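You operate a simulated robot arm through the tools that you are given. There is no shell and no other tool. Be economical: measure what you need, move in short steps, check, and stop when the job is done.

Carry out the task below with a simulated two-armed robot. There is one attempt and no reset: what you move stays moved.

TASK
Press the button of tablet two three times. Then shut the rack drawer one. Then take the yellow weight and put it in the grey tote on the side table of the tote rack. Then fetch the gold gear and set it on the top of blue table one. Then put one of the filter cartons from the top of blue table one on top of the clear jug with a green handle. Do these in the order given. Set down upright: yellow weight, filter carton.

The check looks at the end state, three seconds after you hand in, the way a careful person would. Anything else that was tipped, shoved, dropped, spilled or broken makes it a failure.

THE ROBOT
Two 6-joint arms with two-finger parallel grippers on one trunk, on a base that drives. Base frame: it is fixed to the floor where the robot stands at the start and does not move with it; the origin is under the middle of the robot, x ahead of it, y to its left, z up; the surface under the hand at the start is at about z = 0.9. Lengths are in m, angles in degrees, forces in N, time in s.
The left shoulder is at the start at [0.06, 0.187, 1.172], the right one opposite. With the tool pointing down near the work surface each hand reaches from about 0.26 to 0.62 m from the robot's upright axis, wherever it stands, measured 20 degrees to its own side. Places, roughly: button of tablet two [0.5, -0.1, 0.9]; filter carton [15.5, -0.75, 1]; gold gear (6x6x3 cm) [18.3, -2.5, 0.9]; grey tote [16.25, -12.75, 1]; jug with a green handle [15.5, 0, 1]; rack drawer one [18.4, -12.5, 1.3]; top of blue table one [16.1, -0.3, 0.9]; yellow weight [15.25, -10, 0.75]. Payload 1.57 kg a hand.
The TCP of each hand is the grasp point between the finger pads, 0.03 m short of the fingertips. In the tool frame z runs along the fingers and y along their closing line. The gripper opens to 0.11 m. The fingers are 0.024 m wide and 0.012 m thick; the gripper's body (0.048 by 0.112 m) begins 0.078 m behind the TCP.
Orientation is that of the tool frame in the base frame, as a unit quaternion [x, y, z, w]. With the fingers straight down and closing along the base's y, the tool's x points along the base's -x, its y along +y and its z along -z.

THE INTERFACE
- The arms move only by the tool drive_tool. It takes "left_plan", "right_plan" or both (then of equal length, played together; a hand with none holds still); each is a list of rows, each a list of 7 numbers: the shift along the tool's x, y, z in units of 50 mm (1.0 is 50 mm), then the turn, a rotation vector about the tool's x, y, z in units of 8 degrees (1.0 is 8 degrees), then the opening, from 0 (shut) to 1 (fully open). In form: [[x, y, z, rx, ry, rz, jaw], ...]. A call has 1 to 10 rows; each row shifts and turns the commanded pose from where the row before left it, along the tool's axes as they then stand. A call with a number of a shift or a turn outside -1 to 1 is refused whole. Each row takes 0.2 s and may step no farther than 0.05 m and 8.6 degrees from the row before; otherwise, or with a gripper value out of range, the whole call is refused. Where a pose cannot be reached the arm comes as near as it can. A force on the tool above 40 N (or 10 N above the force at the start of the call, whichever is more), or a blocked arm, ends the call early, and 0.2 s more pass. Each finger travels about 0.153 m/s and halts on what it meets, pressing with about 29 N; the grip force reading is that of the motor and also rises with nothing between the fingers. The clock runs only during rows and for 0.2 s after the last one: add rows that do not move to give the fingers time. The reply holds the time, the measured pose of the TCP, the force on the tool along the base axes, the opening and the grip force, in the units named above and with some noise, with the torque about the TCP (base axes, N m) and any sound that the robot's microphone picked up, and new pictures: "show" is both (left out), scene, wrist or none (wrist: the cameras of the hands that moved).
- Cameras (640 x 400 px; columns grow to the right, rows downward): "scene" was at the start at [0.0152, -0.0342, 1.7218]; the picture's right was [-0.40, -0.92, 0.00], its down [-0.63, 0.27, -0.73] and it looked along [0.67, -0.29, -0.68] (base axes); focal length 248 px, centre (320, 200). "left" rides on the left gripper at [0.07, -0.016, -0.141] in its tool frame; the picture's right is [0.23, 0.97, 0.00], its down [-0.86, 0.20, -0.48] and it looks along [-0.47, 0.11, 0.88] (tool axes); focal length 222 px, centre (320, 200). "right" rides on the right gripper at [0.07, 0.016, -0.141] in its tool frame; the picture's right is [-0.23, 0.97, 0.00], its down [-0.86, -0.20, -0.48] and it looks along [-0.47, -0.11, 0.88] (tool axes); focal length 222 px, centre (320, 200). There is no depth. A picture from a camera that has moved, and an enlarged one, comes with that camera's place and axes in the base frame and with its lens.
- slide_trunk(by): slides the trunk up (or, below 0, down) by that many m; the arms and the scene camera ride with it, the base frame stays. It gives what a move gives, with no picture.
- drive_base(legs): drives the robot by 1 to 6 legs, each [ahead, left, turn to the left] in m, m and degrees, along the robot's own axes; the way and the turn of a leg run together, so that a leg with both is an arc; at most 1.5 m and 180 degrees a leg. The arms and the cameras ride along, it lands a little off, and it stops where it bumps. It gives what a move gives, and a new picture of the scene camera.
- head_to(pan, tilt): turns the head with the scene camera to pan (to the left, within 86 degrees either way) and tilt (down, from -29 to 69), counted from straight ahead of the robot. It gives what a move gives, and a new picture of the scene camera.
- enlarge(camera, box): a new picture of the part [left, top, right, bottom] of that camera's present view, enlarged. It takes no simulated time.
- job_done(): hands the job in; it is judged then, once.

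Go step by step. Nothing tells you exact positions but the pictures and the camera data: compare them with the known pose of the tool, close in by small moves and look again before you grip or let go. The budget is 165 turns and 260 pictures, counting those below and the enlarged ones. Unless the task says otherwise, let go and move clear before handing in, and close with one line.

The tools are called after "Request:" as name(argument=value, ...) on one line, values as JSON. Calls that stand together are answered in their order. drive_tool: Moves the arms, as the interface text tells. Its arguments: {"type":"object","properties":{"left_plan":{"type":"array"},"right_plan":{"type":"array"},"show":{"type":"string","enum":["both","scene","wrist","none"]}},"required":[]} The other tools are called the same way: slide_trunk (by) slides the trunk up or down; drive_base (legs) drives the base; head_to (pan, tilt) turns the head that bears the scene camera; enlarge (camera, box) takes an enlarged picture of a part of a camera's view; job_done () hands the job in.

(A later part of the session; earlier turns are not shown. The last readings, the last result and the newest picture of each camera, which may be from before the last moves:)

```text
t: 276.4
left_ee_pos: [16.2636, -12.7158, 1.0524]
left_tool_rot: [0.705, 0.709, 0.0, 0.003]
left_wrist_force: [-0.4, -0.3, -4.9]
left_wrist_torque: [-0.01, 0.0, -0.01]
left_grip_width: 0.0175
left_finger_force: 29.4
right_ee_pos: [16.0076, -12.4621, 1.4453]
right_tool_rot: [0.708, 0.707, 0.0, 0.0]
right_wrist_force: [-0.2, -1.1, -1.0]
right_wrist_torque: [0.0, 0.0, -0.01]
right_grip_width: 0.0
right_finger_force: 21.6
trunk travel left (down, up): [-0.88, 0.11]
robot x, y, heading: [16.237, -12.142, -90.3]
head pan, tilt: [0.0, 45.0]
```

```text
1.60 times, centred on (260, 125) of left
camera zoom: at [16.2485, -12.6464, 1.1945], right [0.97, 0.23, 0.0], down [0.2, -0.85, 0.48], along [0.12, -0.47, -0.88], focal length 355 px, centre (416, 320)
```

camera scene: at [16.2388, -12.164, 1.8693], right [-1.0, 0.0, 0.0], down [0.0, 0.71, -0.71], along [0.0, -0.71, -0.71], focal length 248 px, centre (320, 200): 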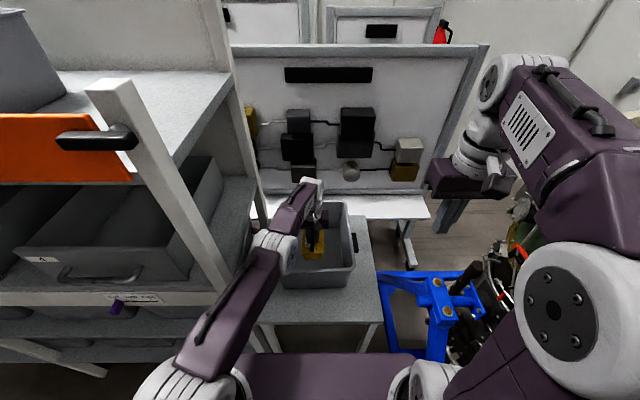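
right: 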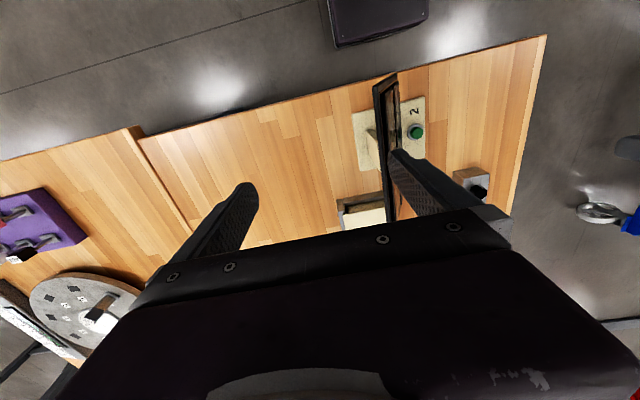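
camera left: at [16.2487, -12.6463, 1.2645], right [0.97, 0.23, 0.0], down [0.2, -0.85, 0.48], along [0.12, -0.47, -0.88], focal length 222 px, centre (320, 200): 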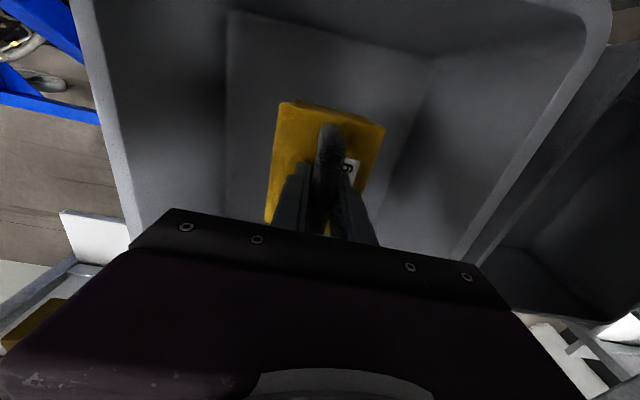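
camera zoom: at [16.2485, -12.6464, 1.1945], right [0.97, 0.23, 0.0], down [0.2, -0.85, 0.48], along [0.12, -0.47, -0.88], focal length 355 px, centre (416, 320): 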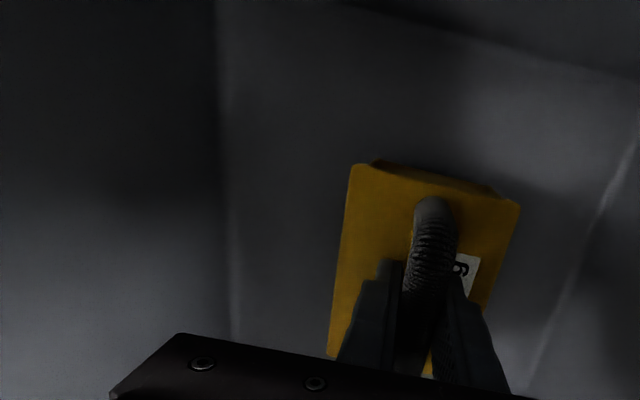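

The weight still hangs; the arm is nearly straight. I'll inch the base forward 5 cm to centre the weight in the tote and give the arm bend.

Request:
drive_base(legs=[[0.05, 0, 0]])

Request:
drive_tool(left_plan=[[0, 0, 0.3, 0, 0, 0, 0], [0, 0, 0.3, 0, 0, 0, 0], [0, 0, 0, 0, 0, 0, 0]])

```text
t: 277.4
left_ee_pos: [16.2644, -12.756, 1.0585]
left_tool_rot: [0.704, 0.71, -0.002, 0.006]
left_wrist_force: [0.1, 0.4, -4.1]
left_wrist_torque: [-0.01, 0.02, 0.0]
left_grip_width: 0.0174
left_finger_force: 28.0
right_ee_pos: [16.0058, -12.4997, 1.4484]
right_tool_rot: [0.708, 0.706, -0.003, 0.002]
right_wrist_force: [-0.3, 0.8, 0.8]
right_wrist_torque: [-0.13, 0.03, -0.02]
right_grip_width: 0.0
right_finger_force: 20.9
trunk travel left (down, up): [-0.88, 0.11]
robot x, y, heading: [16.24, -12.1891, -90.3]
head pan, tilt: [0.0, 45.0]
camera scene: at [16.2386, -12.1982, 1.7995], right [-1.0, 0.0, 0.0], down [0.0, 0.7, -0.71], along [0.0, -0.71, -0.7], focal length 248 px, centre (320, 200)
```

scene: 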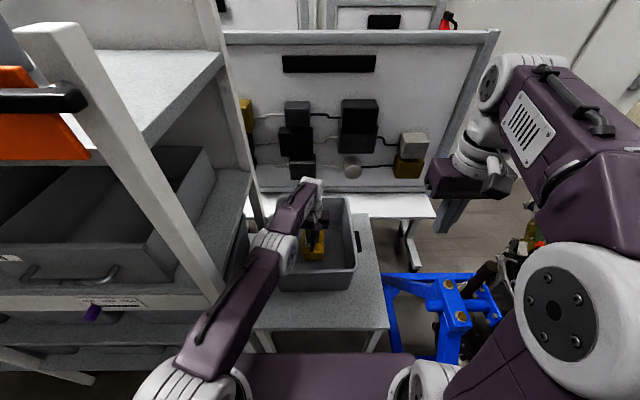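

```text
t: 278.2
left_ee_pos: [16.2659, -12.7599, 1.0303]
left_tool_rot: [0.705, 0.709, -0.004, 0.006]
left_wrist_force: [-0.3, 2.7, 18.2]
left_wrist_torque: [0.95, -0.14, 0.0]
left_grip_width: 0.0178
left_finger_force: 28.9
left hand out of reach, approached as far as the arm can: row 2
right_ee_pos: [16.0064, -12.507, 1.4462]
right_tool_rot: [0.708, 0.707, -0.001, 0.001]
right_wrist_force: [-0.2, 0.4, -0.1]
right_wrist_torque: [-0.02, -0.01, 0.0]
right_grip_width: 0.0
right_finger_force: 21.7
trunk travel left (down, up): [-0.88, 0.11]
robot x, y, heading: [16.2359, -12.1904, -90.3]
head pan, tilt: [0.0, 45.0]
stopped in row 3 (left hand): the force on the tool passed its limit at 46 N (the readings are from after the stop); the commanded pose is now the measured one
camera scene: at [16.2385, -12.2078, 1.7993], right [-1.0, 0.0, 0.0], down [0.0, 0.71, -0.71], along [0.0, -0.71, -0.71], focal length 248 px, centre (320, 200)
camera left: at [16.2495, -12.6884, 1.1713], right [0.97, 0.23, 0.0], down [0.2, -0.85, 0.49], along [0.11, -0.48, -0.87], focal length 222 px, centre (320, 200)
```

scene: 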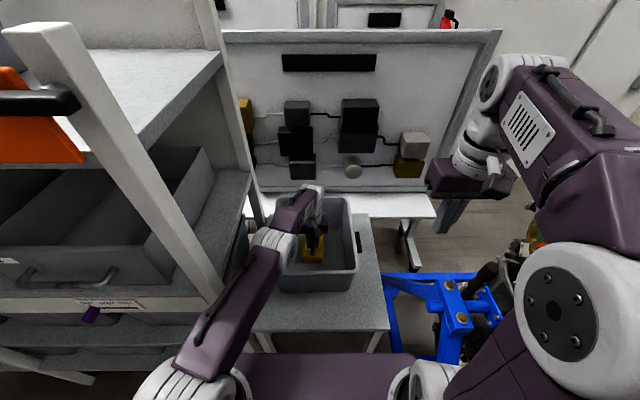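
left: 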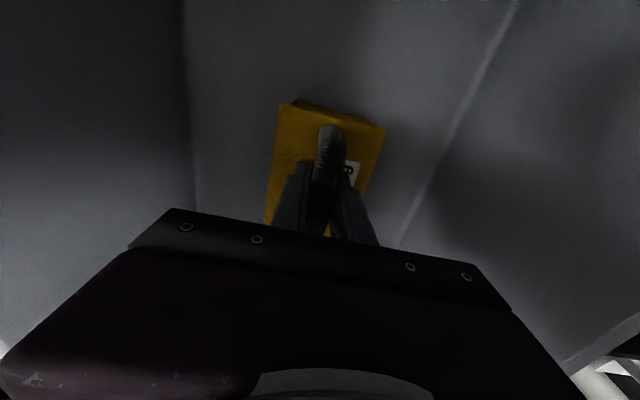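

The weight is on the tote floor. I'll ease the pressure slightly, open the fingers and lift straight out.

Request:
drive_tool(left_plan=[[0, 0, -0.06, 0, 0, 0, 0], [0, 0, 0, 0, 0, 0, 0.2], [0, 0, 0, 0, 0, 0, 0.4], [0, 0, 0, 0, 0, 0, 0.5], [0, 0, 0, 0, 0, 0, 0.5]], show="wrist")

```text
t: 279.4
left_ee_pos: [16.2659, -12.7609, 1.0301]
left_tool_rot: [0.705, 0.709, -0.002, 0.005]
left_wrist_force: [4.5, -0.3, 4.7]
left_wrist_torque: [0.08, 0.04, -0.05]
left_grip_width: 0.0519
left_finger_force: 0.1
right_ee_pos: [16.0081, -12.5105, 1.445]
right_tool_rot: [0.708, 0.706, -0.001, -0.001]
right_wrist_force: [-0.4, 0.2, 0.7]
right_wrist_torque: [0.01, 0.05, 0.03]
right_grip_width: 0.0002
right_finger_force: 21.4
trunk travel left (down, up): [-0.88, 0.11]
robot x, y, heading: [16.2428, -12.1896, -90.1]
head pan, tilt: [0.0, 45.0]
camera left: at [16.2507, -12.6902, 1.1716], right [0.97, 0.23, 0.0], down [0.2, -0.85, 0.49], along [0.11, -0.47, -0.87], focal length 222 px, centre (320, 200)
```

left: 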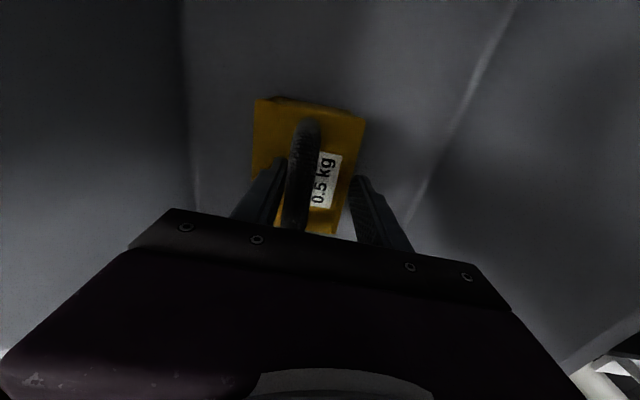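

The weight is released, sitting on the tote floor. I'll centre the fingers around the handle and lift out.

Request:
drive_tool(left_plan=[[0, -0.2, 0, 0, 0, 0, 0.5], [0, 0, -0.4, 0, 0, 0, 0.5], [0, 0, -0.8, 0, 0, 0, 0.5], [0, 0, -0.9, 0, 0, 0, 0.5], [0.3, 0, -0.9, 0, 0, 0, 0.5], [0.3, 0, -0.9, 0, 0, 0, 0.5], [0.3, 0, -0.9, 0, 0, 0, 0.5]])

Request:
enlarge(camera="left", box=[160, 0, 480, 230])

```text
t: 281.1
left_ee_pos: [16.2464, -12.7308, 1.2743]
left_tool_rot: [0.704, 0.71, -0.002, 0.006]
left_wrist_force: [-0.5, 0.3, 0.2]
left_wrist_torque: [-0.03, 0.02, 0.02]
left_grip_width: 0.0549
left_finger_force: 0.0
left hand out of reach, approached as far as the arm can: row 5, 6
right_ee_pos: [16.0067, -12.5098, 1.4465]
right_tool_rot: [0.708, 0.707, -0.001, 0.001]
right_wrist_force: [0.1, 0.4, 0.1]
right_wrist_torque: [-0.02, -0.03, 0.0]
right_grip_width: 0.0
right_finger_force: 21.4
trunk travel left (down, up): [-0.88, 0.11]
robot x, y, heading: [16.2382, -12.188, -90.4]
head pan, tilt: [0.0, 45.0]
camera scene: at [16.2382, -12.2105, 1.7992], right [-1.0, 0.0, 0.0], down [0.0, 0.71, -0.71], along [0.0, -0.71, -0.71], focal length 248 px, centre (320, 200)
camera left: at [16.2302, -12.6605, 1.4155], right [0.97, 0.23, 0.0], down [0.2, -0.85, 0.49], along [0.12, -0.47, -0.87], focal length 222 px, centre (320, 200)
```

scene: 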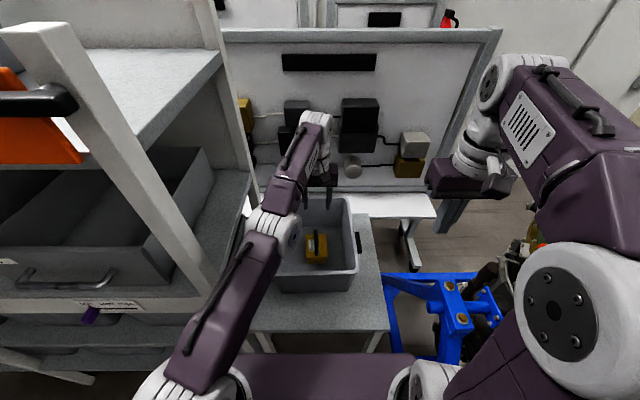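
left: 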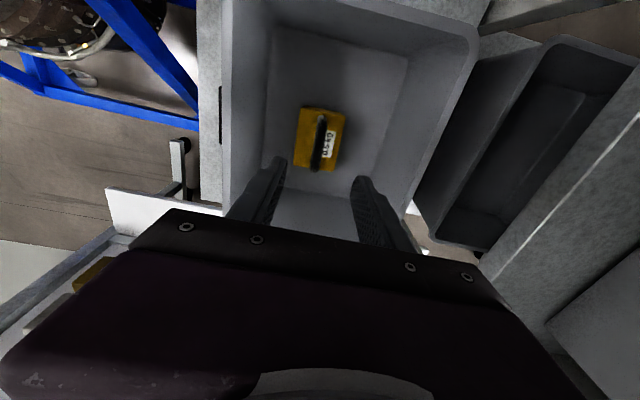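

```text
1.74 times, centred on (320, 115) of left
camera zoom: at [16.2302, -12.6605, 1.4155], right [0.97, 0.23, 0.0], down [0.2, -0.85, 0.49], along [0.12, -0.47, -0.87], focal length 386 px, centre (320, 348)
```

zoom: 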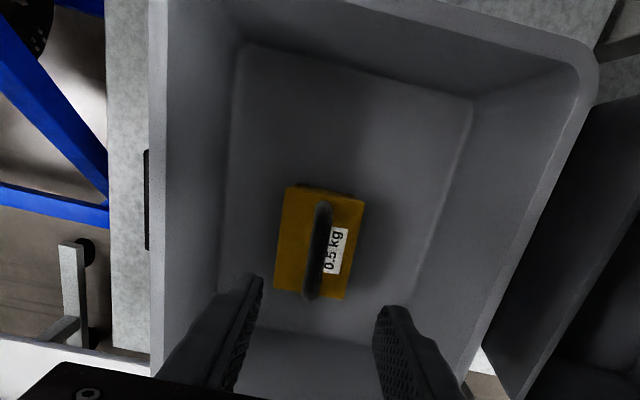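

The weight stands upright in the tote and the hand is clear. I'll back away, then look north past the airplane's tail for a way to the gear at (18.3, -2.5).

Request:
drive_base(legs=[[-0.7, 0, 0], [-0.1, 0.55, 0], [0, 0, 180]])

Request:
head_to(pan=0, tilt=18)

```text
t: 295.0
left_ee_pos: [16.7921, -10.8662, 1.273]
left_tool_rot: [-0.707, 0.707, 0.004, 0.001]
left_wrist_force: [0.1, -1.1, -0.6]
left_wrist_torque: [-0.05, 0.02, -0.04]
left_grip_width: 0.0549
left_finger_force: 0.0
right_ee_pos: [17.0303, -11.0901, 1.4465]
right_tool_rot: [-0.703, 0.711, 0.0, 0.0]
right_wrist_force: [-0.3, -0.4, -0.5]
right_wrist_torque: [0.03, -0.01, 0.01]
right_grip_width: 0.0001
right_finger_force: 21.6
trunk travel left (down, up): [-0.88, 0.11]
robot x, y, heading: [16.7916, -11.4098, 89.0]
head pan, tilt: [0.0, 45.0]
camera scene: at [16.7947, -11.3884, 1.7993], right [1.0, -0.01, 0.0], down [-0.01, -0.71, -0.71], along [0.01, 0.71, -0.71], focal length 248 px, centre (320, 200)
```

scene: 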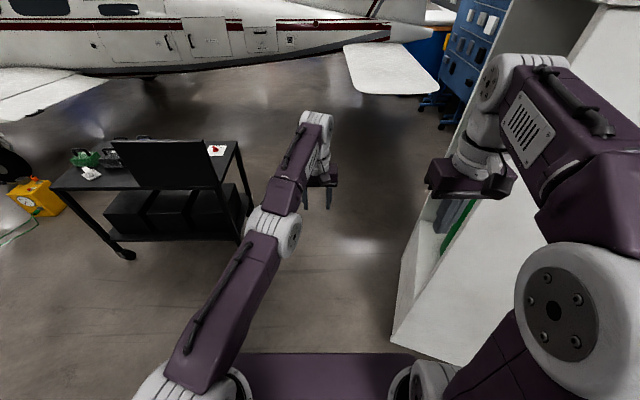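

```text
t: 295.9
left_ee_pos: [16.7924, -10.8661, 1.2726]
left_tool_rot: [-0.706, 0.708, 0.006, 0.002]
left_wrist_force: [0.2, 0.3, 0.2]
left_wrist_torque: [-0.01, 0.02, -0.01]
left_grip_width: 0.0549
left_finger_force: 0.0
right_ee_pos: [17.0304, -11.0907, 1.4468]
right_tool_rot: [-0.703, 0.711, 0.0, 0.0]
right_wrist_force: [-0.2, 0.7, 0.7]
right_wrist_torque: [0.01, -0.02, 0.04]
right_grip_width: 0.0
right_finger_force: 21.6
trunk travel left (down, up): [-0.88, 0.11]
robot x, y, heading: [16.7987, -11.4085, 89.2]
head pan, tilt: [0.0, 18.0]
camera scene: at [16.7946, -11.3764, 1.8411], right [1.0, -0.01, 0.0], down [0.0, -0.31, -0.95], along [0.01, 0.95, -0.31], focal length 248 px, centre (320, 200)
```

scene: 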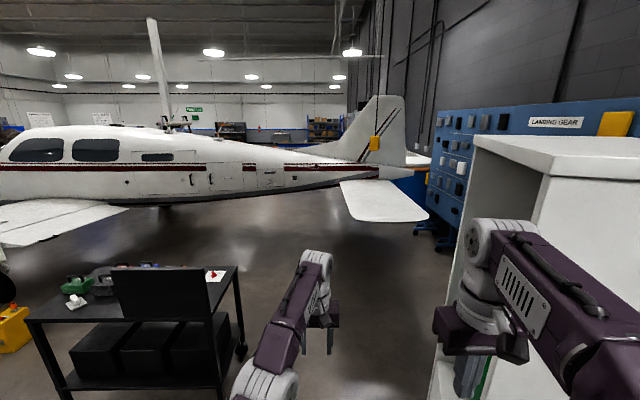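

The tail leaves no gap to the panels, so I must go back west and round the plane's nose. I'll turn around and retrace the way along y≈-12.

Request:
drive_base(legs=[[0, 0, 91], [1.4, -0.26, 0], [1.1, 0.35, 0], [1.3, 0.5, 0], [1.4, 0.05, 0], [1.4, -0.2, 0]])

Request:
head_to(pan=-40, tilt=20)

```text
t: 332.0
left_ee_pos: [9.6716, -11.7831, 1.2737]
left_tool_rot: [1.0, -0.002, -0.004, 0.001]
left_wrist_force: [-0.1, 0.3, -1.1]
left_wrist_torque: [-0.04, 0.01, -0.03]
left_grip_width: 0.055
left_finger_force: 0.0
right_ee_pos: [9.895, -11.5442, 1.4468]
right_tool_rot: [1.0, -0.006, -0.001, -0.001]
right_wrist_force: [-0.1, -0.2, 0.4]
right_wrist_torque: [0.0, 0.02, 0.03]
right_grip_width: 0.0
right_finger_force: 21.3
trunk travel left (down, up): [-0.88, 0.11]
robot x, y, heading: [10.216, -11.7796, 179.3]
head pan, tilt: [0.0, 18.0]
camera scene: at [10.1802, -11.7814, 1.8412], right [0.01, 1.0, 0.0], down [0.31, 0.0, -0.95], along [-0.95, 0.01, -0.31], focal length 248 px, centre (320, 200)
```

scene: 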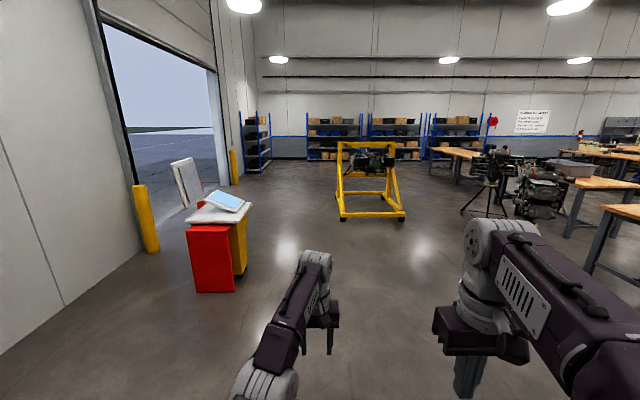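

```text
t: 333.1
left_ee_pos: [9.6703, -11.782, 1.2728]
left_tool_rot: [1.0, -0.002, -0.004, 0.002]
left_wrist_force: [-0.5, -0.6, -0.5]
left_wrist_torque: [0.0, 0.01, 0.04]
left_grip_width: 0.0551
left_finger_force: 0.1
right_ee_pos: [9.8956, -11.5461, 1.4458]
right_tool_rot: [1.0, -0.006, 0.0, 0.001]
right_wrist_force: [0.2, -0.2, -0.4]
right_wrist_torque: [0.0, 0.01, -0.01]
right_grip_width: 0.0001
right_finger_force: 21.7
trunk travel left (down, up): [-0.88, 0.11]
robot x, y, heading: [10.207, -11.7827, 179.2]
head pan, tilt: [-40.0, 20.0]
camera scene: at [10.202, -11.7219, 1.838], right [0.65, 0.76, 0.0], down [0.26, -0.22, -0.94], along [-0.71, 0.61, -0.34], focal length 248 px, centre (320, 200)
```

scene: 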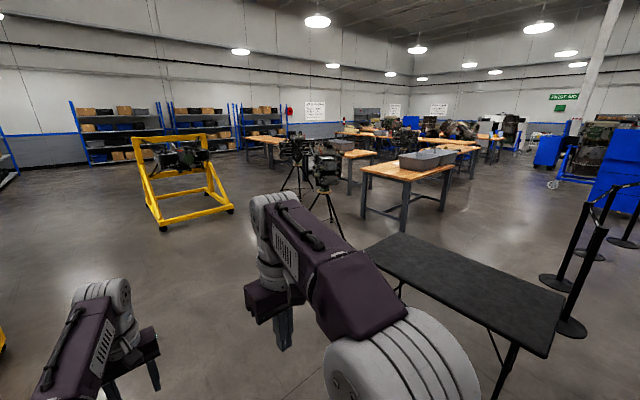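

The black table spans x 9.1–10.25, stanchions mark the plane's nose at x≈10.1–10.4, and a tote table ends at x≈8.45. I'll pass at x≈8.7, then shift to x≈9.25 heading north.

Request:
drive_base(legs=[[1.48, -0.23, 0], [0, 0, -89], [1.4, 0, 0], [0.9, -0.1, 0], [1.0, -0.45, 0], [1.2, 0, 0]])

Request:
head_to(pan=-35, tilt=14)

```text
t: 366.1
left_ee_pos: [9.2728, -6.4953, 1.2738]
left_tool_rot: [0.711, -0.703, -0.006, -0.001]
left_wrist_force: [-0.4, 0.5, 0.3]
left_wrist_torque: [0.02, -0.01, 0.0]
left_grip_width: 0.0551
left_finger_force: 0.0
right_ee_pos: [9.5142, -6.715, 1.4467]
right_tool_rot: [0.708, -0.706, -0.001, -0.001]
right_wrist_force: [0.7, 0.1, 1.2]
right_wrist_torque: [0.05, -0.01, 0.0]
right_grip_width: 0.0
right_finger_force: 21.0
trunk travel left (down, up): [-0.88, 0.11]
robot x, y, heading: [9.2819, -7.0344, 90.1]
head pan, tilt: [-40.0, 20.0]
camera scene: at [9.3416, -7.0268, 1.838], right [0.77, -0.64, 0.0], down [-0.22, -0.26, -0.94], along [0.6, 0.72, -0.34], focal length 248 px, centre (320, 200)
```

scene: 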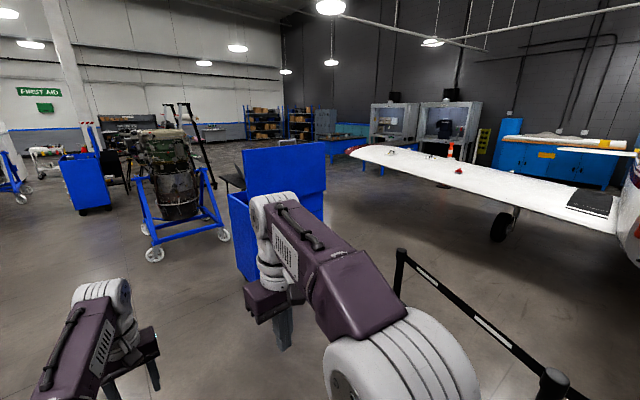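

```text
t: 366.8
left_ee_pos: [9.2734, -6.4941, 1.2735]
left_tool_rot: [0.711, -0.703, -0.004, -0.002]
left_wrist_force: [0.1, 0.1, 0.0]
left_wrist_torque: [-0.02, 0.04, 0.0]
left_grip_width: 0.0549
left_finger_force: 0.2
right_ee_pos: [9.5129, -6.7148, 1.4453]
right_tool_rot: [0.708, -0.706, 0.001, 0.0]
right_wrist_force: [0.3, 0.5, 0.6]
right_wrist_torque: [-0.02, 0.02, -0.02]
right_grip_width: 0.0
right_finger_force: 20.7
trunk travel left (down, up): [-0.88, 0.11]
robot x, y, heading: [9.2828, -7.0345, 90.1]
head pan, tilt: [-35.0, 14.0]
camera scene: at [9.3353, -7.0208, 1.8477], right [0.82, -0.57, 0.0], down [-0.14, -0.2, -0.97], along [0.56, 0.8, -0.24], focal length 248 px, centre (320, 200)
```

scene: 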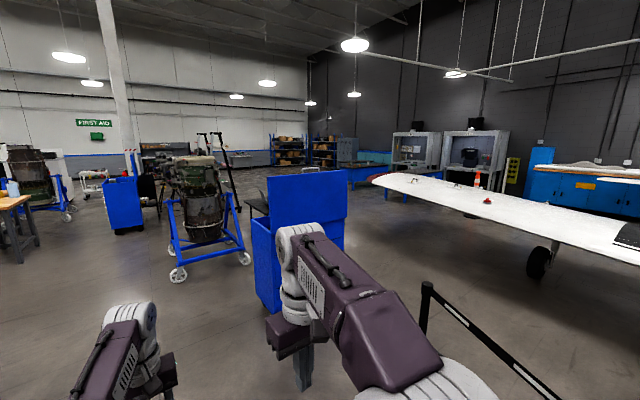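

I see the left wing tip, a blue tool chest near (10.3, -4.7), an engine stand near (9.5–10.4, -3.4), and blue tables beyond. I'll look further right to see the passage by the wing.

Request:
head_to(pan=-55, tilt=14)

Request:
head_to(pan=5, tilt=14)

```text
t: 367.6
left_ee_pos: [9.2729, -6.4956, 1.2724]
left_tool_rot: [0.71, -0.704, -0.004, -0.001]
left_wrist_force: [-0.4, -0.1, 0.0]
left_wrist_torque: [0.0, 0.0, -0.04]
left_grip_width: 0.0549
left_finger_force: 0.2
right_ee_pos: [9.5139, -6.7137, 1.4449]
right_tool_rot: [0.708, -0.707, 0.0, 0.0]
right_wrist_force: [0.2, -0.8, 0.1]
right_wrist_torque: [0.0, -0.02, 0.0]
right_grip_width: 0.0
right_finger_force: 21.1
trunk travel left (down, up): [-0.88, 0.11]
robot x, y, heading: [9.2835, -7.0371, 90.1]
head pan, tilt: [-55.0, 14.0]
camera scene: at [9.3582, -7.0432, 1.8477], right [0.58, -0.82, 0.0], down [-0.2, -0.14, -0.97], along [0.79, 0.56, -0.24], focal length 248 px, centre (320, 200)
```

scene: 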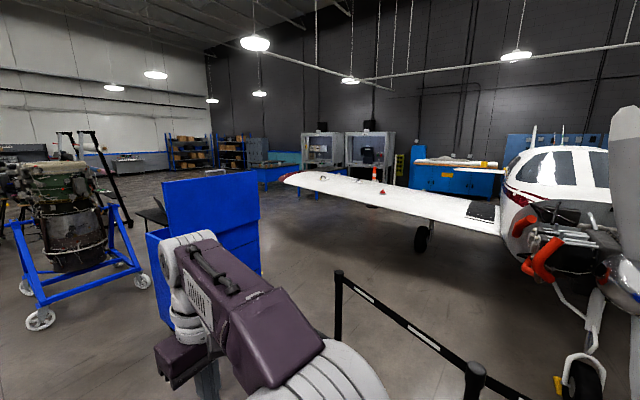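

```text
t: 368.9
left_ee_pos: [9.273, -6.4932, 1.2728]
left_tool_rot: [0.711, -0.703, -0.005, -0.001]
left_wrist_force: [0.1, -0.6, 0.1]
left_wrist_torque: [-0.01, -0.03, 0.01]
left_grip_width: 0.055
left_finger_force: 0.0
right_ee_pos: [9.5144, -6.7145, 1.4459]
right_tool_rot: [0.708, -0.707, 0.001, 0.0]
right_wrist_force: [0.2, -0.2, 0.4]
right_wrist_torque: [-0.05, 0.02, 0.01]
right_grip_width: 0.0
right_finger_force: 21.0
trunk travel left (down, up): [-0.88, 0.11]
robot x, y, heading: [9.2835, -7.0391, 90.1]
head pan, tilt: [5.0, 14.0]
camera scene: at [9.2737, -7.004, 1.8477], right [1.0, 0.09, 0.0], down [0.02, -0.24, -0.97], along [-0.08, 0.97, -0.24], focal length 248 px, centre (320, 200)
```

scene: 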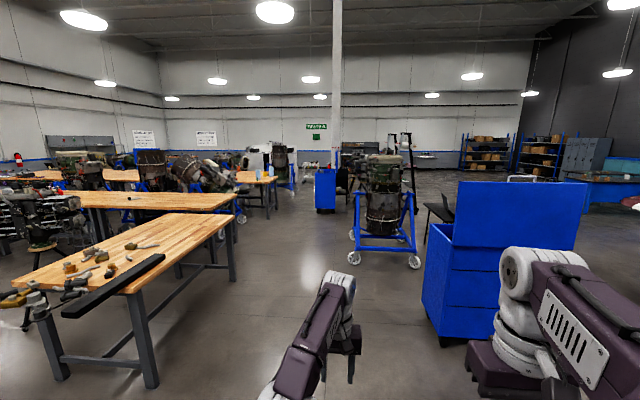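

The stanchion line ends at (10.6, -6.3), and the chest's south face is near y≈-5.0. I'll go between them and look along the wing for the way through.

Request:
drive_base(legs=[[0.75, -0.3, 0], [0.55, -0.7, 0]])

Request:
head_to(pan=-45, tilt=20)

```text
t: 377.6
left_ee_pos: [10.2721, -5.1942, 1.2735]
left_tool_rot: [0.711, -0.703, -0.004, -0.001]
left_wrist_force: [0.0, -0.8, 0.1]
left_wrist_torque: [0.03, 0.04, 0.01]
left_grip_width: 0.0549
left_finger_force: 0.1
right_ee_pos: [10.5121, -5.4147, 1.4461]
right_tool_rot: [0.708, -0.706, 0.0, -0.002]
right_wrist_force: [0.2, 0.7, 0.1]
right_wrist_torque: [0.0, -0.02, 0.02]
right_grip_width: 0.0
right_finger_force: 21.8
trunk travel left (down, up): [-0.88, 0.11]
robot x, y, heading: [10.2825, -5.7392, 90.1]
head pan, tilt: [5.0, 14.0]
camera scene: at [10.2717, -5.7051, 1.8477], right [1.0, 0.09, 0.0], down [0.02, -0.24, -0.97], along [-0.09, 0.97, -0.24], focal length 248 px, centre (320, 200)
```

scene: 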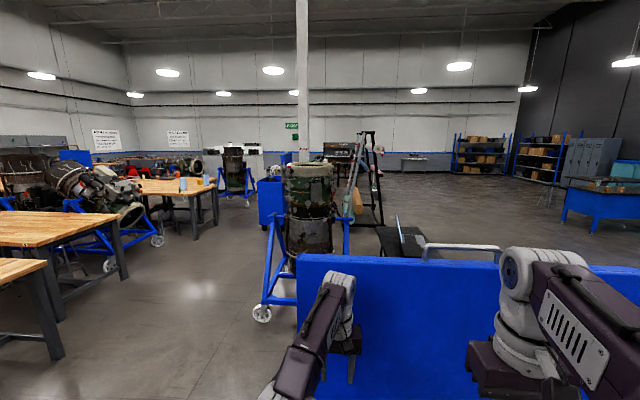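

```text
t: 378.7
left_ee_pos: [10.271, -5.1938, 1.274]
left_tool_rot: [0.711, -0.703, -0.004, -0.003]
left_wrist_force: [0.1, 0.1, 0.4]
left_wrist_torque: [-0.03, -0.01, -0.03]
left_grip_width: 0.0552
left_finger_force: 0.0
right_ee_pos: [10.5128, -5.4149, 1.4469]
right_tool_rot: [0.708, -0.706, 0.001, -0.001]
right_wrist_force: [0.2, -0.8, -0.1]
right_wrist_torque: [-0.04, 0.03, -0.02]
right_grip_width: 0.0
right_finger_force: 21.8
trunk travel left (down, up): [-0.88, 0.11]
robot x, y, heading: [10.2791, -5.7399, 89.9]
head pan, tilt: [-45.0, 20.0]
camera scene: at [10.3465, -5.7313, 1.838], right [0.71, -0.71, 0.0], down [-0.24, -0.24, -0.94], along [0.66, 0.67, -0.34], focal length 248 px, centre (320, 200)
```

scene: 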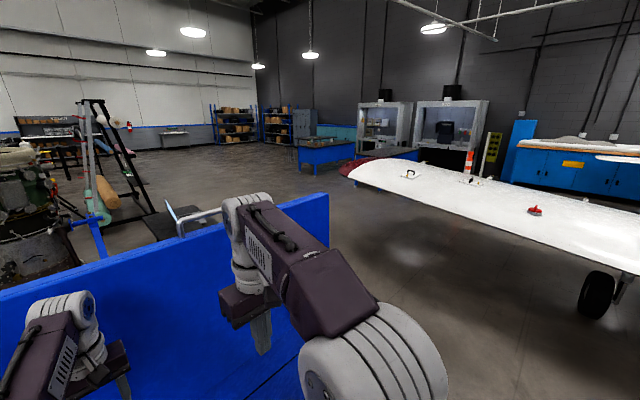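

The chest's east side is at x≈11.5 and the wing's leading edge runs from (12.8, -6.2) to a tip near (13.5, -3.0). I'll go east then north at x≈12.15 between them.

Request:
drive_base(legs=[[-0.1, -1.0, 0], [0.05, -0.85, 0], [1.3, 0, 0], [1.2, 0, 0]])

Request:
head_to(pan=-60, tilt=16)

```text
t: 399.8
left_ee_pos: [12.0279, -2.7462, 1.2742]
left_tool_rot: [0.724, -0.69, -0.005, -0.002]
left_wrist_force: [0.6, -0.3, 1.4]
left_wrist_torque: [0.01, -0.05, -0.03]
left_grip_width: 0.0551
left_finger_force: 0.1
right_ee_pos: [12.2754, -2.9584, 1.4456]
right_tool_rot: [0.72, -0.694, -0.002, 0.0]
right_wrist_force: [0.4, -0.4, -0.1]
right_wrist_torque: [-0.02, 0.02, 0.02]
right_grip_width: 0.0
right_finger_force: 21.8
trunk travel left (down, up): [-0.88, 0.11]
robot x, y, heading: [12.0538, -3.2842, 92.2]
head pan, tilt: [-45.0, 20.0]
camera scene: at [12.1216, -3.281, 1.838], right [0.73, -0.68, 0.0], down [-0.23, -0.25, -0.94], along [0.64, 0.69, -0.34], focal length 248 px, centre (320, 200)
```

scene: 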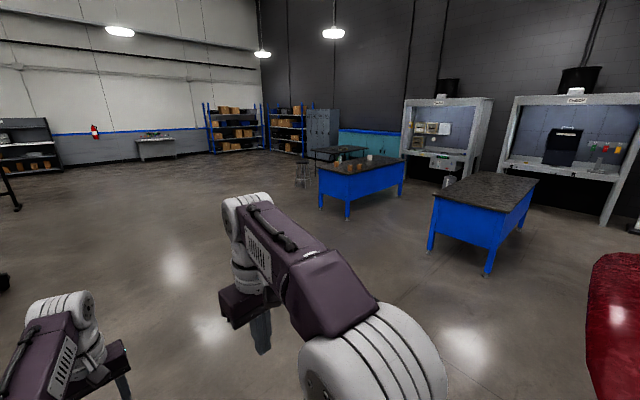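

```text
t: 400.6
left_ee_pos: [12.0278, -2.7458, 1.2731]
left_tool_rot: [0.724, -0.69, -0.004, -0.002]
left_wrist_force: [-0.6, 0.7, 0.0]
left_wrist_torque: [-0.03, 0.04, 0.01]
left_grip_width: 0.055
left_finger_force: 0.0
right_ee_pos: [12.2752, -2.9573, 1.4457]
right_tool_rot: [0.72, -0.694, 0.001, 0.0]
right_wrist_force: [-0.7, 0.3, 0.2]
right_wrist_torque: [-0.01, 0.05, 0.0]
right_grip_width: 0.0
right_finger_force: 21.4
trunk travel left (down, up): [-0.88, 0.11]
robot x, y, heading: [12.0576, -3.2877, 92.2]
head pan, tilt: [-60.0, 16.0]
camera scene: at [12.1373, -3.2982, 1.8444], right [0.53, -0.85, 0.0], down [-0.23, -0.15, -0.96], along [0.81, 0.51, -0.28], focal length 248 px, centre (320, 200)
```

scene: 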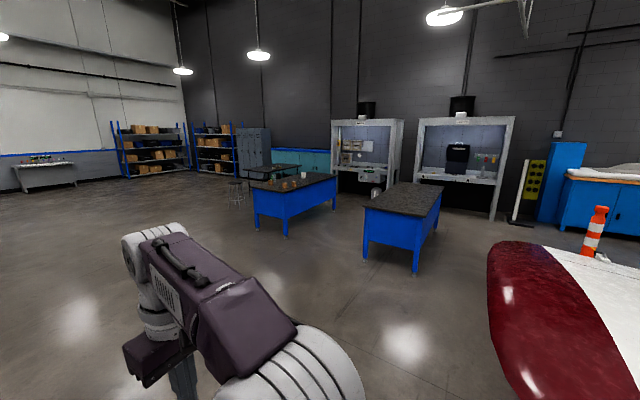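

Blue table one must be the left blue table with jars at about (15.3–16.8, -0.6), and the gear should be in the right-hand hood. I'll zoom in on both.

Request:
enlarge(camera="scene", box=[400, 90, 540, 230])

Request:
enlarge(camera="scene", box=[230, 150, 350, 250])

```text
2.86 times, centred on (470, 160) of scene
camera zoom: at [12.1373, -3.2982, 1.8444], right [0.53, -0.85, 0.0], down [-0.23, -0.15, -0.96], along [0.81, 0.51, -0.28], focal length 710 px, centre (-109, 314)
```

zoom: 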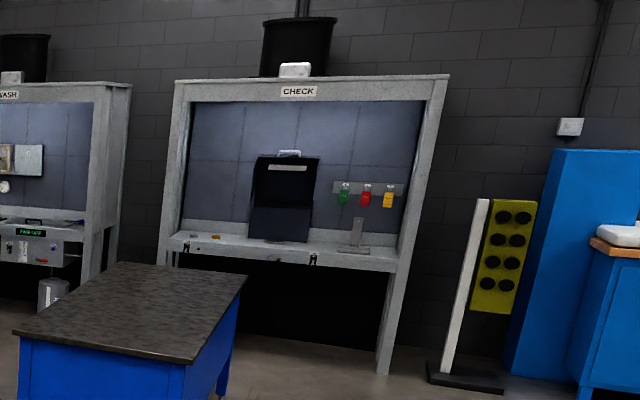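

```text
4.00 times, centred on (290, 200) of scene
camera zoom: at [12.1373, -3.2982, 1.8444], right [0.53, -0.85, 0.0], down [-0.23, -0.15, -0.96], along [0.81, 0.51, -0.28], focal length 994 px, centre (440, 200)
```

zoom: 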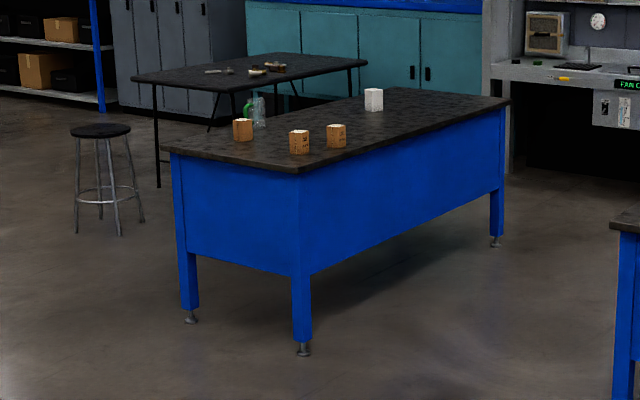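

Blue table one holds three cartons, a white box and the green-handled jug; the gold gear is at the left of the CHECK hood's bench. I'll drive to the gap between the two blue tables.

Request:
drive_base(legs=[[1.0, 0, 0], [0, 0, -92.2], [1.3, 0.38, 0], [1.2, 0.35, 0]])

Request:
head_to(pan=0, tilt=25)

```text
t: 421.8
left_ee_pos: [15.0643, -1.5919, 1.2732]
left_tool_rot: [0.003, 1.0, 0.003, 0.004]
left_wrist_force: [0.9, -0.3, -0.3]
left_wrist_torque: [-0.01, 0.0, -0.05]
left_grip_width: 0.0549
left_finger_force: 0.0
right_ee_pos: [14.8394, -1.8284, 1.4458]
right_tool_rot: [0.007, 1.0, 0.0, 0.0]
right_wrist_force: [0.6, 0.7, 0.7]
right_wrist_torque: [0.01, -0.01, -0.03]
right_grip_width: 0.0
right_finger_force: 21.8
trunk travel left (down, up): [-0.88, 0.11]
robot x, y, heading: [14.518, -1.5886, -0.8]
head pan, tilt: [-60.0, 16.0]
camera scene: at [14.5051, -1.6738, 1.8445], right [-0.87, -0.49, 0.0], down [-0.13, 0.24, -0.96], along [0.47, -0.84, -0.28], focal length 248 px, centre (320, 200)
```

scene: 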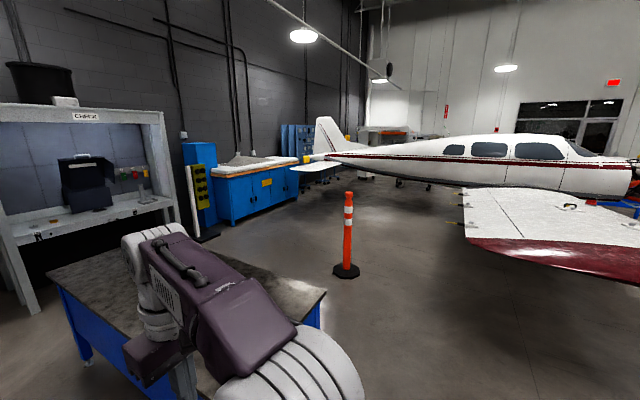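

```text
t: 423.1
left_ee_pos: [15.0639, -1.5908, 1.2722]
left_tool_rot: [0.002, 1.0, 0.001, 0.004]
left_wrist_force: [-0.1, 0.2, 0.1]
left_wrist_torque: [0.02, -0.01, 0.04]
left_grip_width: 0.0553
left_finger_force: 0.0
right_ee_pos: [14.8383, -1.8286, 1.4454]
right_tool_rot: [0.008, 1.0, 0.0, 0.0]
right_wrist_force: [-0.3, 0.2, 0.7]
right_wrist_torque: [0.0, -0.01, 0.02]
right_grip_width: 0.0002
right_finger_force: 21.3
trunk travel left (down, up): [-0.88, 0.11]
robot x, y, heading: [14.5187, -1.5935, -0.7]
head pan, tilt: [0.0, 25.0]
camera scene: at [14.5526, -1.5934, 1.8299], right [-0.01, -1.0, 0.0], down [-0.42, 0.01, -0.91], along [0.91, -0.01, -0.42], focal length 248 px, centre (320, 200)
```

scene: 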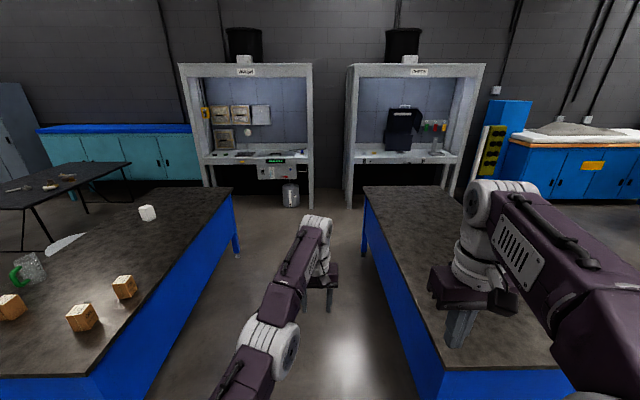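

The corridor centre is y≈-1.42 and the hoods' fronts are near x≈18.15. I'll drive through and shift right in front of the CHECK hood.

Request:
drive_base(legs=[[1.2, 0.15, 0.7], [1.45, 0, 0], [0.05, -0.9, 0]])

Request:
head_to(pan=0, tilt=35)

```text
t: 440.4
left_ee_pos: [17.745, -2.3759, 1.2734]
left_tool_rot: [0.005, 1.0, 0.001, 0.005]
left_wrist_force: [0.5, -0.1, -0.5]
left_wrist_torque: [0.02, 0.0, -0.02]
left_grip_width: 0.0549
left_finger_force: 0.0
right_ee_pos: [17.5192, -2.6119, 1.4469]
right_tool_rot: [0.009, 1.0, -0.001, 0.0]
right_wrist_force: [-0.2, 0.3, 0.1]
right_wrist_torque: [-0.03, 0.01, 0.01]
right_grip_width: 0.0
right_finger_force: 21.2
trunk travel left (down, up): [-0.88, 0.11]
robot x, y, heading: [17.2033, -2.3754, -1.0]
head pan, tilt: [0.0, 25.0]
camera scene: at [17.2343, -2.3752, 1.8299], right [-0.02, -1.0, 0.0], down [-0.42, 0.01, -0.91], along [0.91, -0.02, -0.42], focal length 248 px, centre (320, 200)
```

scene: 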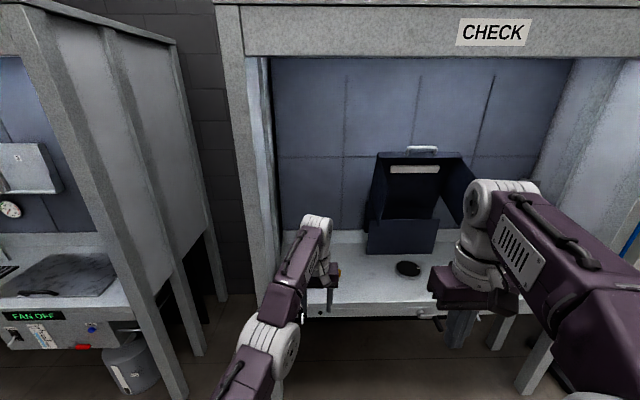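

```text
t: 441.1
left_ee_pos: [17.7449, -2.3776, 1.2728]
left_tool_rot: [0.005, 1.0, 0.001, 0.004]
left_wrist_force: [0.2, -0.6, 0.2]
left_wrist_torque: [0.02, 0.01, 0.02]
left_grip_width: 0.0548
left_finger_force: 0.1
right_ee_pos: [17.5192, -2.613, 1.446]
right_tool_rot: [0.01, 1.0, 0.001, 0.0]
right_wrist_force: [-0.3, 0.3, -0.4]
right_wrist_torque: [-0.04, 0.0, 0.01]
right_grip_width: 0.0001
right_finger_force: 20.9
trunk travel left (down, up): [-0.88, 0.11]
robot x, y, heading: [17.2023, -2.3739, -1.3]
head pan, tilt: [0.0, 35.0]
camera scene: at [17.2303, -2.3766, 1.8141], right [-0.02, -1.0, 0.0], down [-0.57, 0.01, -0.82], along [0.82, -0.02, -0.57], focal length 248 px, centre (320, 200)
```

scene: 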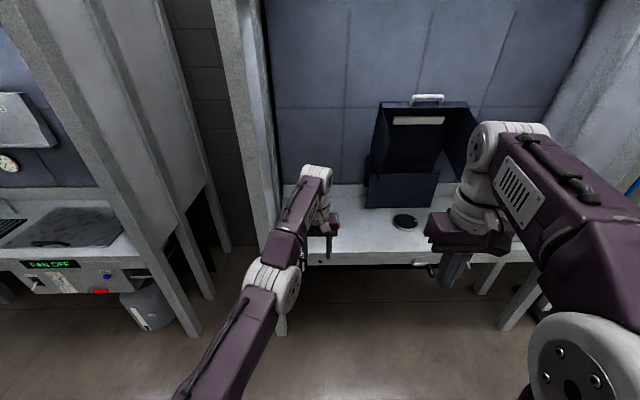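

The left arm hides the left part of the bench, so I'll check the left wrist camera for the gear.

Request:
enlarge(camera="left", box=[0, 0, 640, 400])

Request:
head_to(pan=20, tilt=30)

```text
1.00 times, centred on (320, 200) of left (not enlarged: the box is as wide or as high as the picture)
camera zoom: at [17.675, -2.3938, 1.4148], right [-0.22, 0.98, 0.0], down [0.85, 0.19, 0.49], along [0.47, 0.11, -0.87], focal length 222 px, centre (320, 200)
```

zoom: 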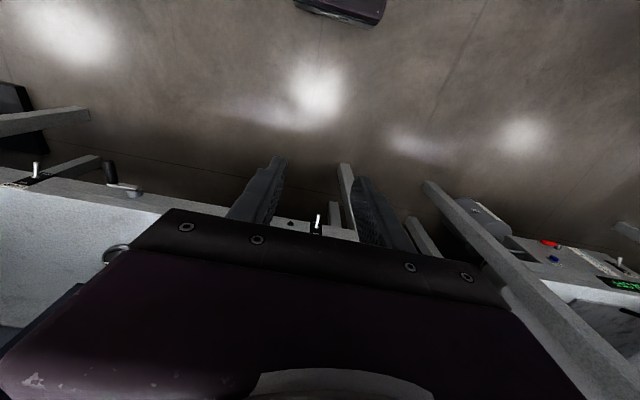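

```text
t: 441.9
left_ee_pos: [17.7439, -2.3779, 1.2723]
left_tool_rot: [0.005, 1.0, 0.002, 0.005]
left_wrist_force: [1.0, -0.5, -0.6]
left_wrist_torque: [0.0, -0.05, 0.01]
left_grip_width: 0.0552
left_finger_force: 0.1
right_ee_pos: [17.5189, -2.6136, 1.445]
right_tool_rot: [0.01, 1.0, 0.0, 0.001]
right_wrist_force: [-0.5, -0.1, 1.0]
right_wrist_torque: [-0.02, 0.01, 0.02]
right_grip_width: 0.0
right_finger_force: 21.7
trunk travel left (down, up): [-0.88, 0.11]
robot x, y, heading: [17.2015, -2.3772, -1.3]
head pan, tilt: [20.0, 30.0]
camera scene: at [17.2279, -2.346, 1.8219], right [0.32, -0.95, 0.0], down [-0.47, -0.16, -0.87], along [0.82, 0.28, -0.5], focal length 248 px, centre (320, 200)
```

scene: 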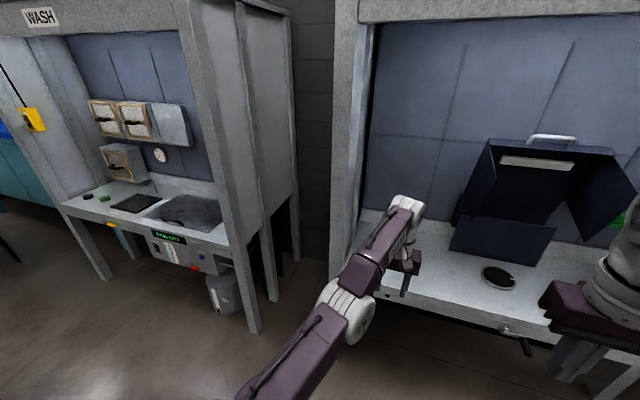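

The gear must be behind the left arm. I'll pull that hand back and left, then look straight ahead.

Request:
drive_tool(left_plan=[[0.7, 0.6, 0, 0, 0, 0, 0.6], [0.7, 0.6, 0, 0, 0, 0, 0.7], [0.7, 0.6, 0, 0, 0, 0, 0.9], [0.7, 0.6, 0, 0, 0, 0, 1]], show="none")

Request:
head_to(pan=0, tilt=35)

```text
t: 442.9
left_ee_pos: [17.7448, -2.3769, 1.2734]
left_tool_rot: [0.005, 1.0, 0.002, 0.004]
left_wrist_force: [0.3, 0.6, 0.6]
left_wrist_torque: [0.02, -0.02, 0.0]
left_grip_width: 0.1101
left_finger_force: 0.0
left hand out of reach, approached as far as the arm can: row 1, 2, 3, 4
right_ee_pos: [17.5188, -2.6134, 1.4454]
right_tool_rot: [0.01, 1.0, 0.0, 0.0]
right_wrist_force: [0.4, -0.3, -0.7]
right_wrist_torque: [0.01, -0.02, -0.01]
right_grip_width: 0.0
right_finger_force: 21.4
trunk travel left (down, up): [-0.88, 0.11]
robot x, y, heading: [17.2029, -2.3756, -1.2]
head pan, tilt: [20.0, 30.0]
```

```text
t: 443.8
left_ee_pos: [17.7454, -2.3783, 1.2726]
left_tool_rot: [0.004, 1.0, 0.002, 0.004]
left_wrist_force: [0.2, 0.2, -0.4]
left_wrist_torque: [0.05, 0.0, 0.0]
left_grip_width: 0.1102
left_finger_force: 0.1
right_ee_pos: [17.5198, -2.6141, 1.4449]
right_tool_rot: [0.01, 1.0, 0.0, -0.001]
right_wrist_force: [-0.2, 0.1, -0.3]
right_wrist_torque: [0.01, -0.03, 0.03]
right_grip_width: 0.0
right_finger_force: 21.1
trunk travel left (down, up): [-0.88, 0.11]
robot x, y, heading: [17.2026, -2.3746, -1.3]
head pan, tilt: [0.0, 35.0]
camera scene: at [17.2303, -2.3766, 1.8141], right [-0.02, -1.0, 0.0], down [-0.57, 0.01, -0.82], along [0.82, -0.02, -0.57], focal length 248 px, centre (320, 200)
```

scene: 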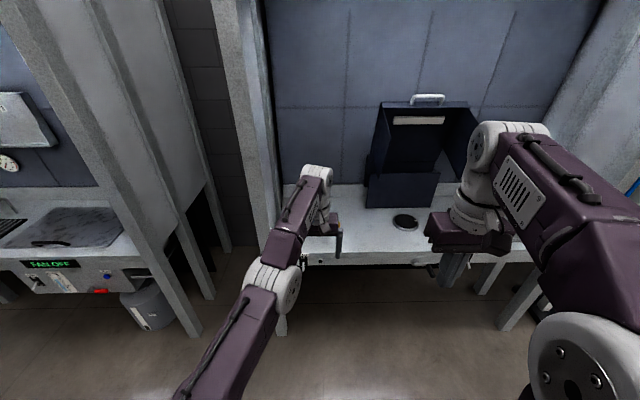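

The hand didn't move sideways. I'll try a pure backward and slightly downward motion instead.

Request:
drive_tool(left_plan=[[0.6, 0, 0.6, 0, 0, 0, 1], [0.6, 0, 0.6, 0, 0, 0, 1], [0.6, 0.3, 0.5, 0, 0, 0, 1], [0.6, 0.5, 0, 0, 0, 0, 1], [0.6, 0.5, 0, 0, 0, 0, 1]], show="scene")

```text
t: 445.0
left_ee_pos: [17.7468, -2.3748, 1.2697]
left_tool_rot: [0.005, 1.0, 0.003, 0.003]
left_wrist_force: [0.4, 0.5, -0.5]
left_wrist_torque: [0.0, 0.01, 0.01]
left_grip_width: 0.1103
left_finger_force: 0.1
left hand out of reach, approached as far as the arm can: row 1, 2, 3, 4, 5
right_ee_pos: [17.52, -2.6128, 1.4451]
right_tool_rot: [0.009, 1.0, -0.001, -0.001]
right_wrist_force: [-0.3, 0.5, 0.2]
right_wrist_torque: [-0.02, 0.01, 0.0]
right_grip_width: 0.0001
right_finger_force: 21.9
trunk travel left (down, up): [-0.88, 0.11]
robot x, y, heading: [17.2079, -2.3726, -1.1]
head pan, tilt: [0.0, 35.0]
camera scene: at [17.2303, -2.3766, 1.8141], right [-0.02, -1.0, 0.0], down [-0.57, 0.01, -0.82], along [0.82, -0.02, -0.57], focal length 248 px, centre (320, 200)
```

scene: 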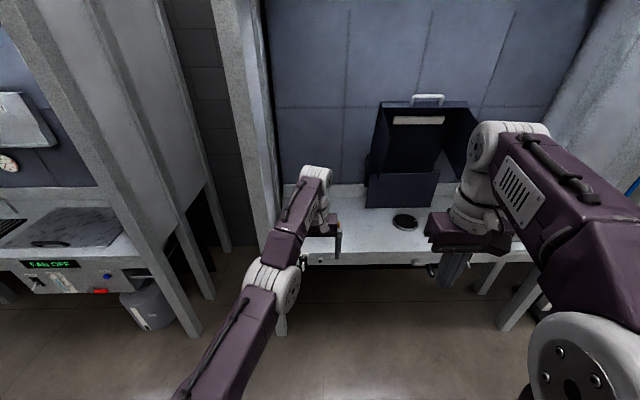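

The arm seems stuck at a joint limit here. I'll try small pure moves: down, then a little yaw.

Request:
drive_tool(left_plan=[[0, 0, 0.3, 0, 0, 0, 1], [0, 0, 0.3, 0, 0, 0, 1], [0, 0, 0.3, 0, 0, 0, 1]], show="none")

Request:
drive_tool(left_plan=[[0, 0, 0, 0, 0, -0.5, 1], [0, 0, 0, 0, 0, -0.5, 1], [0.3, 0, 0, 0, 0, 0, 1], [0.3, 0, 0, 0, 0, 0, 1]], show="none")

```text
t: 445.8
left_ee_pos: [17.7574, -2.3802, 1.2259]
left_tool_rot: [0.005, 1.0, 0.003, 0.002]
left_wrist_force: [0.0, 0.0, -0.4]
left_wrist_torque: [0.04, -0.01, 0.0]
left_grip_width: 0.1101
left_finger_force: 0.0
left hand out of reach, approached as far as the arm can: row 1, 2, 3
right_ee_pos: [17.5206, -2.612, 1.4458]
right_tool_rot: [0.01, 1.0, 0.0, 0.0]
right_wrist_force: [-0.3, 0.2, 0.5]
right_wrist_torque: [-0.01, -0.04, 0.01]
right_grip_width: 0.0
right_finger_force: 21.9
trunk travel left (down, up): [-0.88, 0.11]
robot x, y, heading: [17.2047, -2.3746, -1.0]
head pan, tilt: [0.0, 35.0]
```

```text
t: 446.8
left_ee_pos: [17.7512, -2.3892, 1.2305]
left_tool_rot: [-0.065, 0.998, 0.001, 0.003]
left_wrist_force: [0.3, -0.3, 0.3]
left_wrist_torque: [0.03, -0.03, -0.02]
left_grip_width: 0.11
left_finger_force: 0.1
left hand out of reach, approached as far as the arm can: row 3, 4
right_ee_pos: [17.519, -2.6134, 1.4457]
right_tool_rot: [0.01, 1.0, 0.0, 0.001]
right_wrist_force: [0.1, 0.4, 0.0]
right_wrist_torque: [-0.01, 0.0, 0.0]
right_grip_width: 0.0003
right_finger_force: 21.2
trunk travel left (down, up): [-0.88, 0.11]
robot x, y, heading: [17.2011, -2.3736, -1.1]
head pan, tilt: [0.0, 35.0]
```

The arm looks fully stretched. A larger descent should bring it back into its workspace, so I'll lower more, staying clear in front of the bench.

Request:
drive_tool(left_plan=[[0.5, 0, 0.8, 0, 0, 0, 1], [0.5, 0, 0.8, 0, 0, 0, 1], [0.5, 0, 0, 0, 0, 0, 1], [0.8, 0, 0, 0, 0, 0, 1], [0.8, 0.3, 0, 0, 0, 0, 1]], show="scene")

```text
t: 448.0
left_ee_pos: [17.7403, -2.4253, 1.2071]
left_tool_rot: [-0.064, 0.998, 0.001, 0.003]
left_wrist_force: [-0.7, 0.4, 0.1]
left_wrist_torque: [-0.01, -0.05, -0.02]
left_grip_width: 0.1101
left_finger_force: 0.0
left hand out of reach, approached as far as the arm can: row 1, 2, 3, 4, 5
right_ee_pos: [17.5194, -2.613, 1.446]
right_tool_rot: [0.009, 1.0, -0.001, 0.0]
right_wrist_force: [-0.3, 1.0, 0.6]
right_wrist_torque: [0.01, 0.0, 0.03]
right_grip_width: 0.0
right_finger_force: 21.2
trunk travel left (down, up): [-0.88, 0.11]
robot x, y, heading: [17.2011, -2.3746, -0.8]
head pan, tilt: [0.0, 35.0]
camera scene: at [17.2309, -2.3764, 1.8141], right [-0.02, -1.0, 0.0], down [-0.57, 0.01, -0.82], along [0.82, -0.02, -0.57], focal length 248 px, centre (320, 200)
```

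scene: 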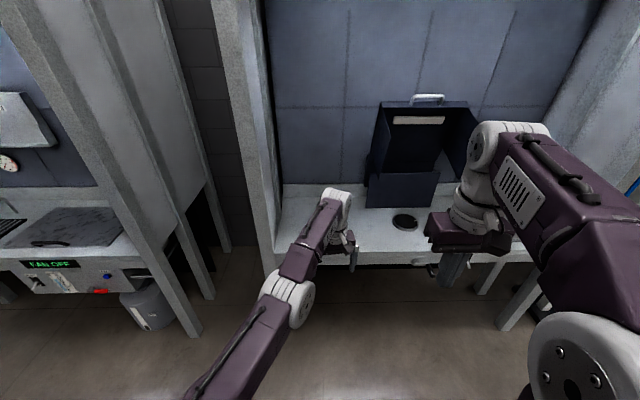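

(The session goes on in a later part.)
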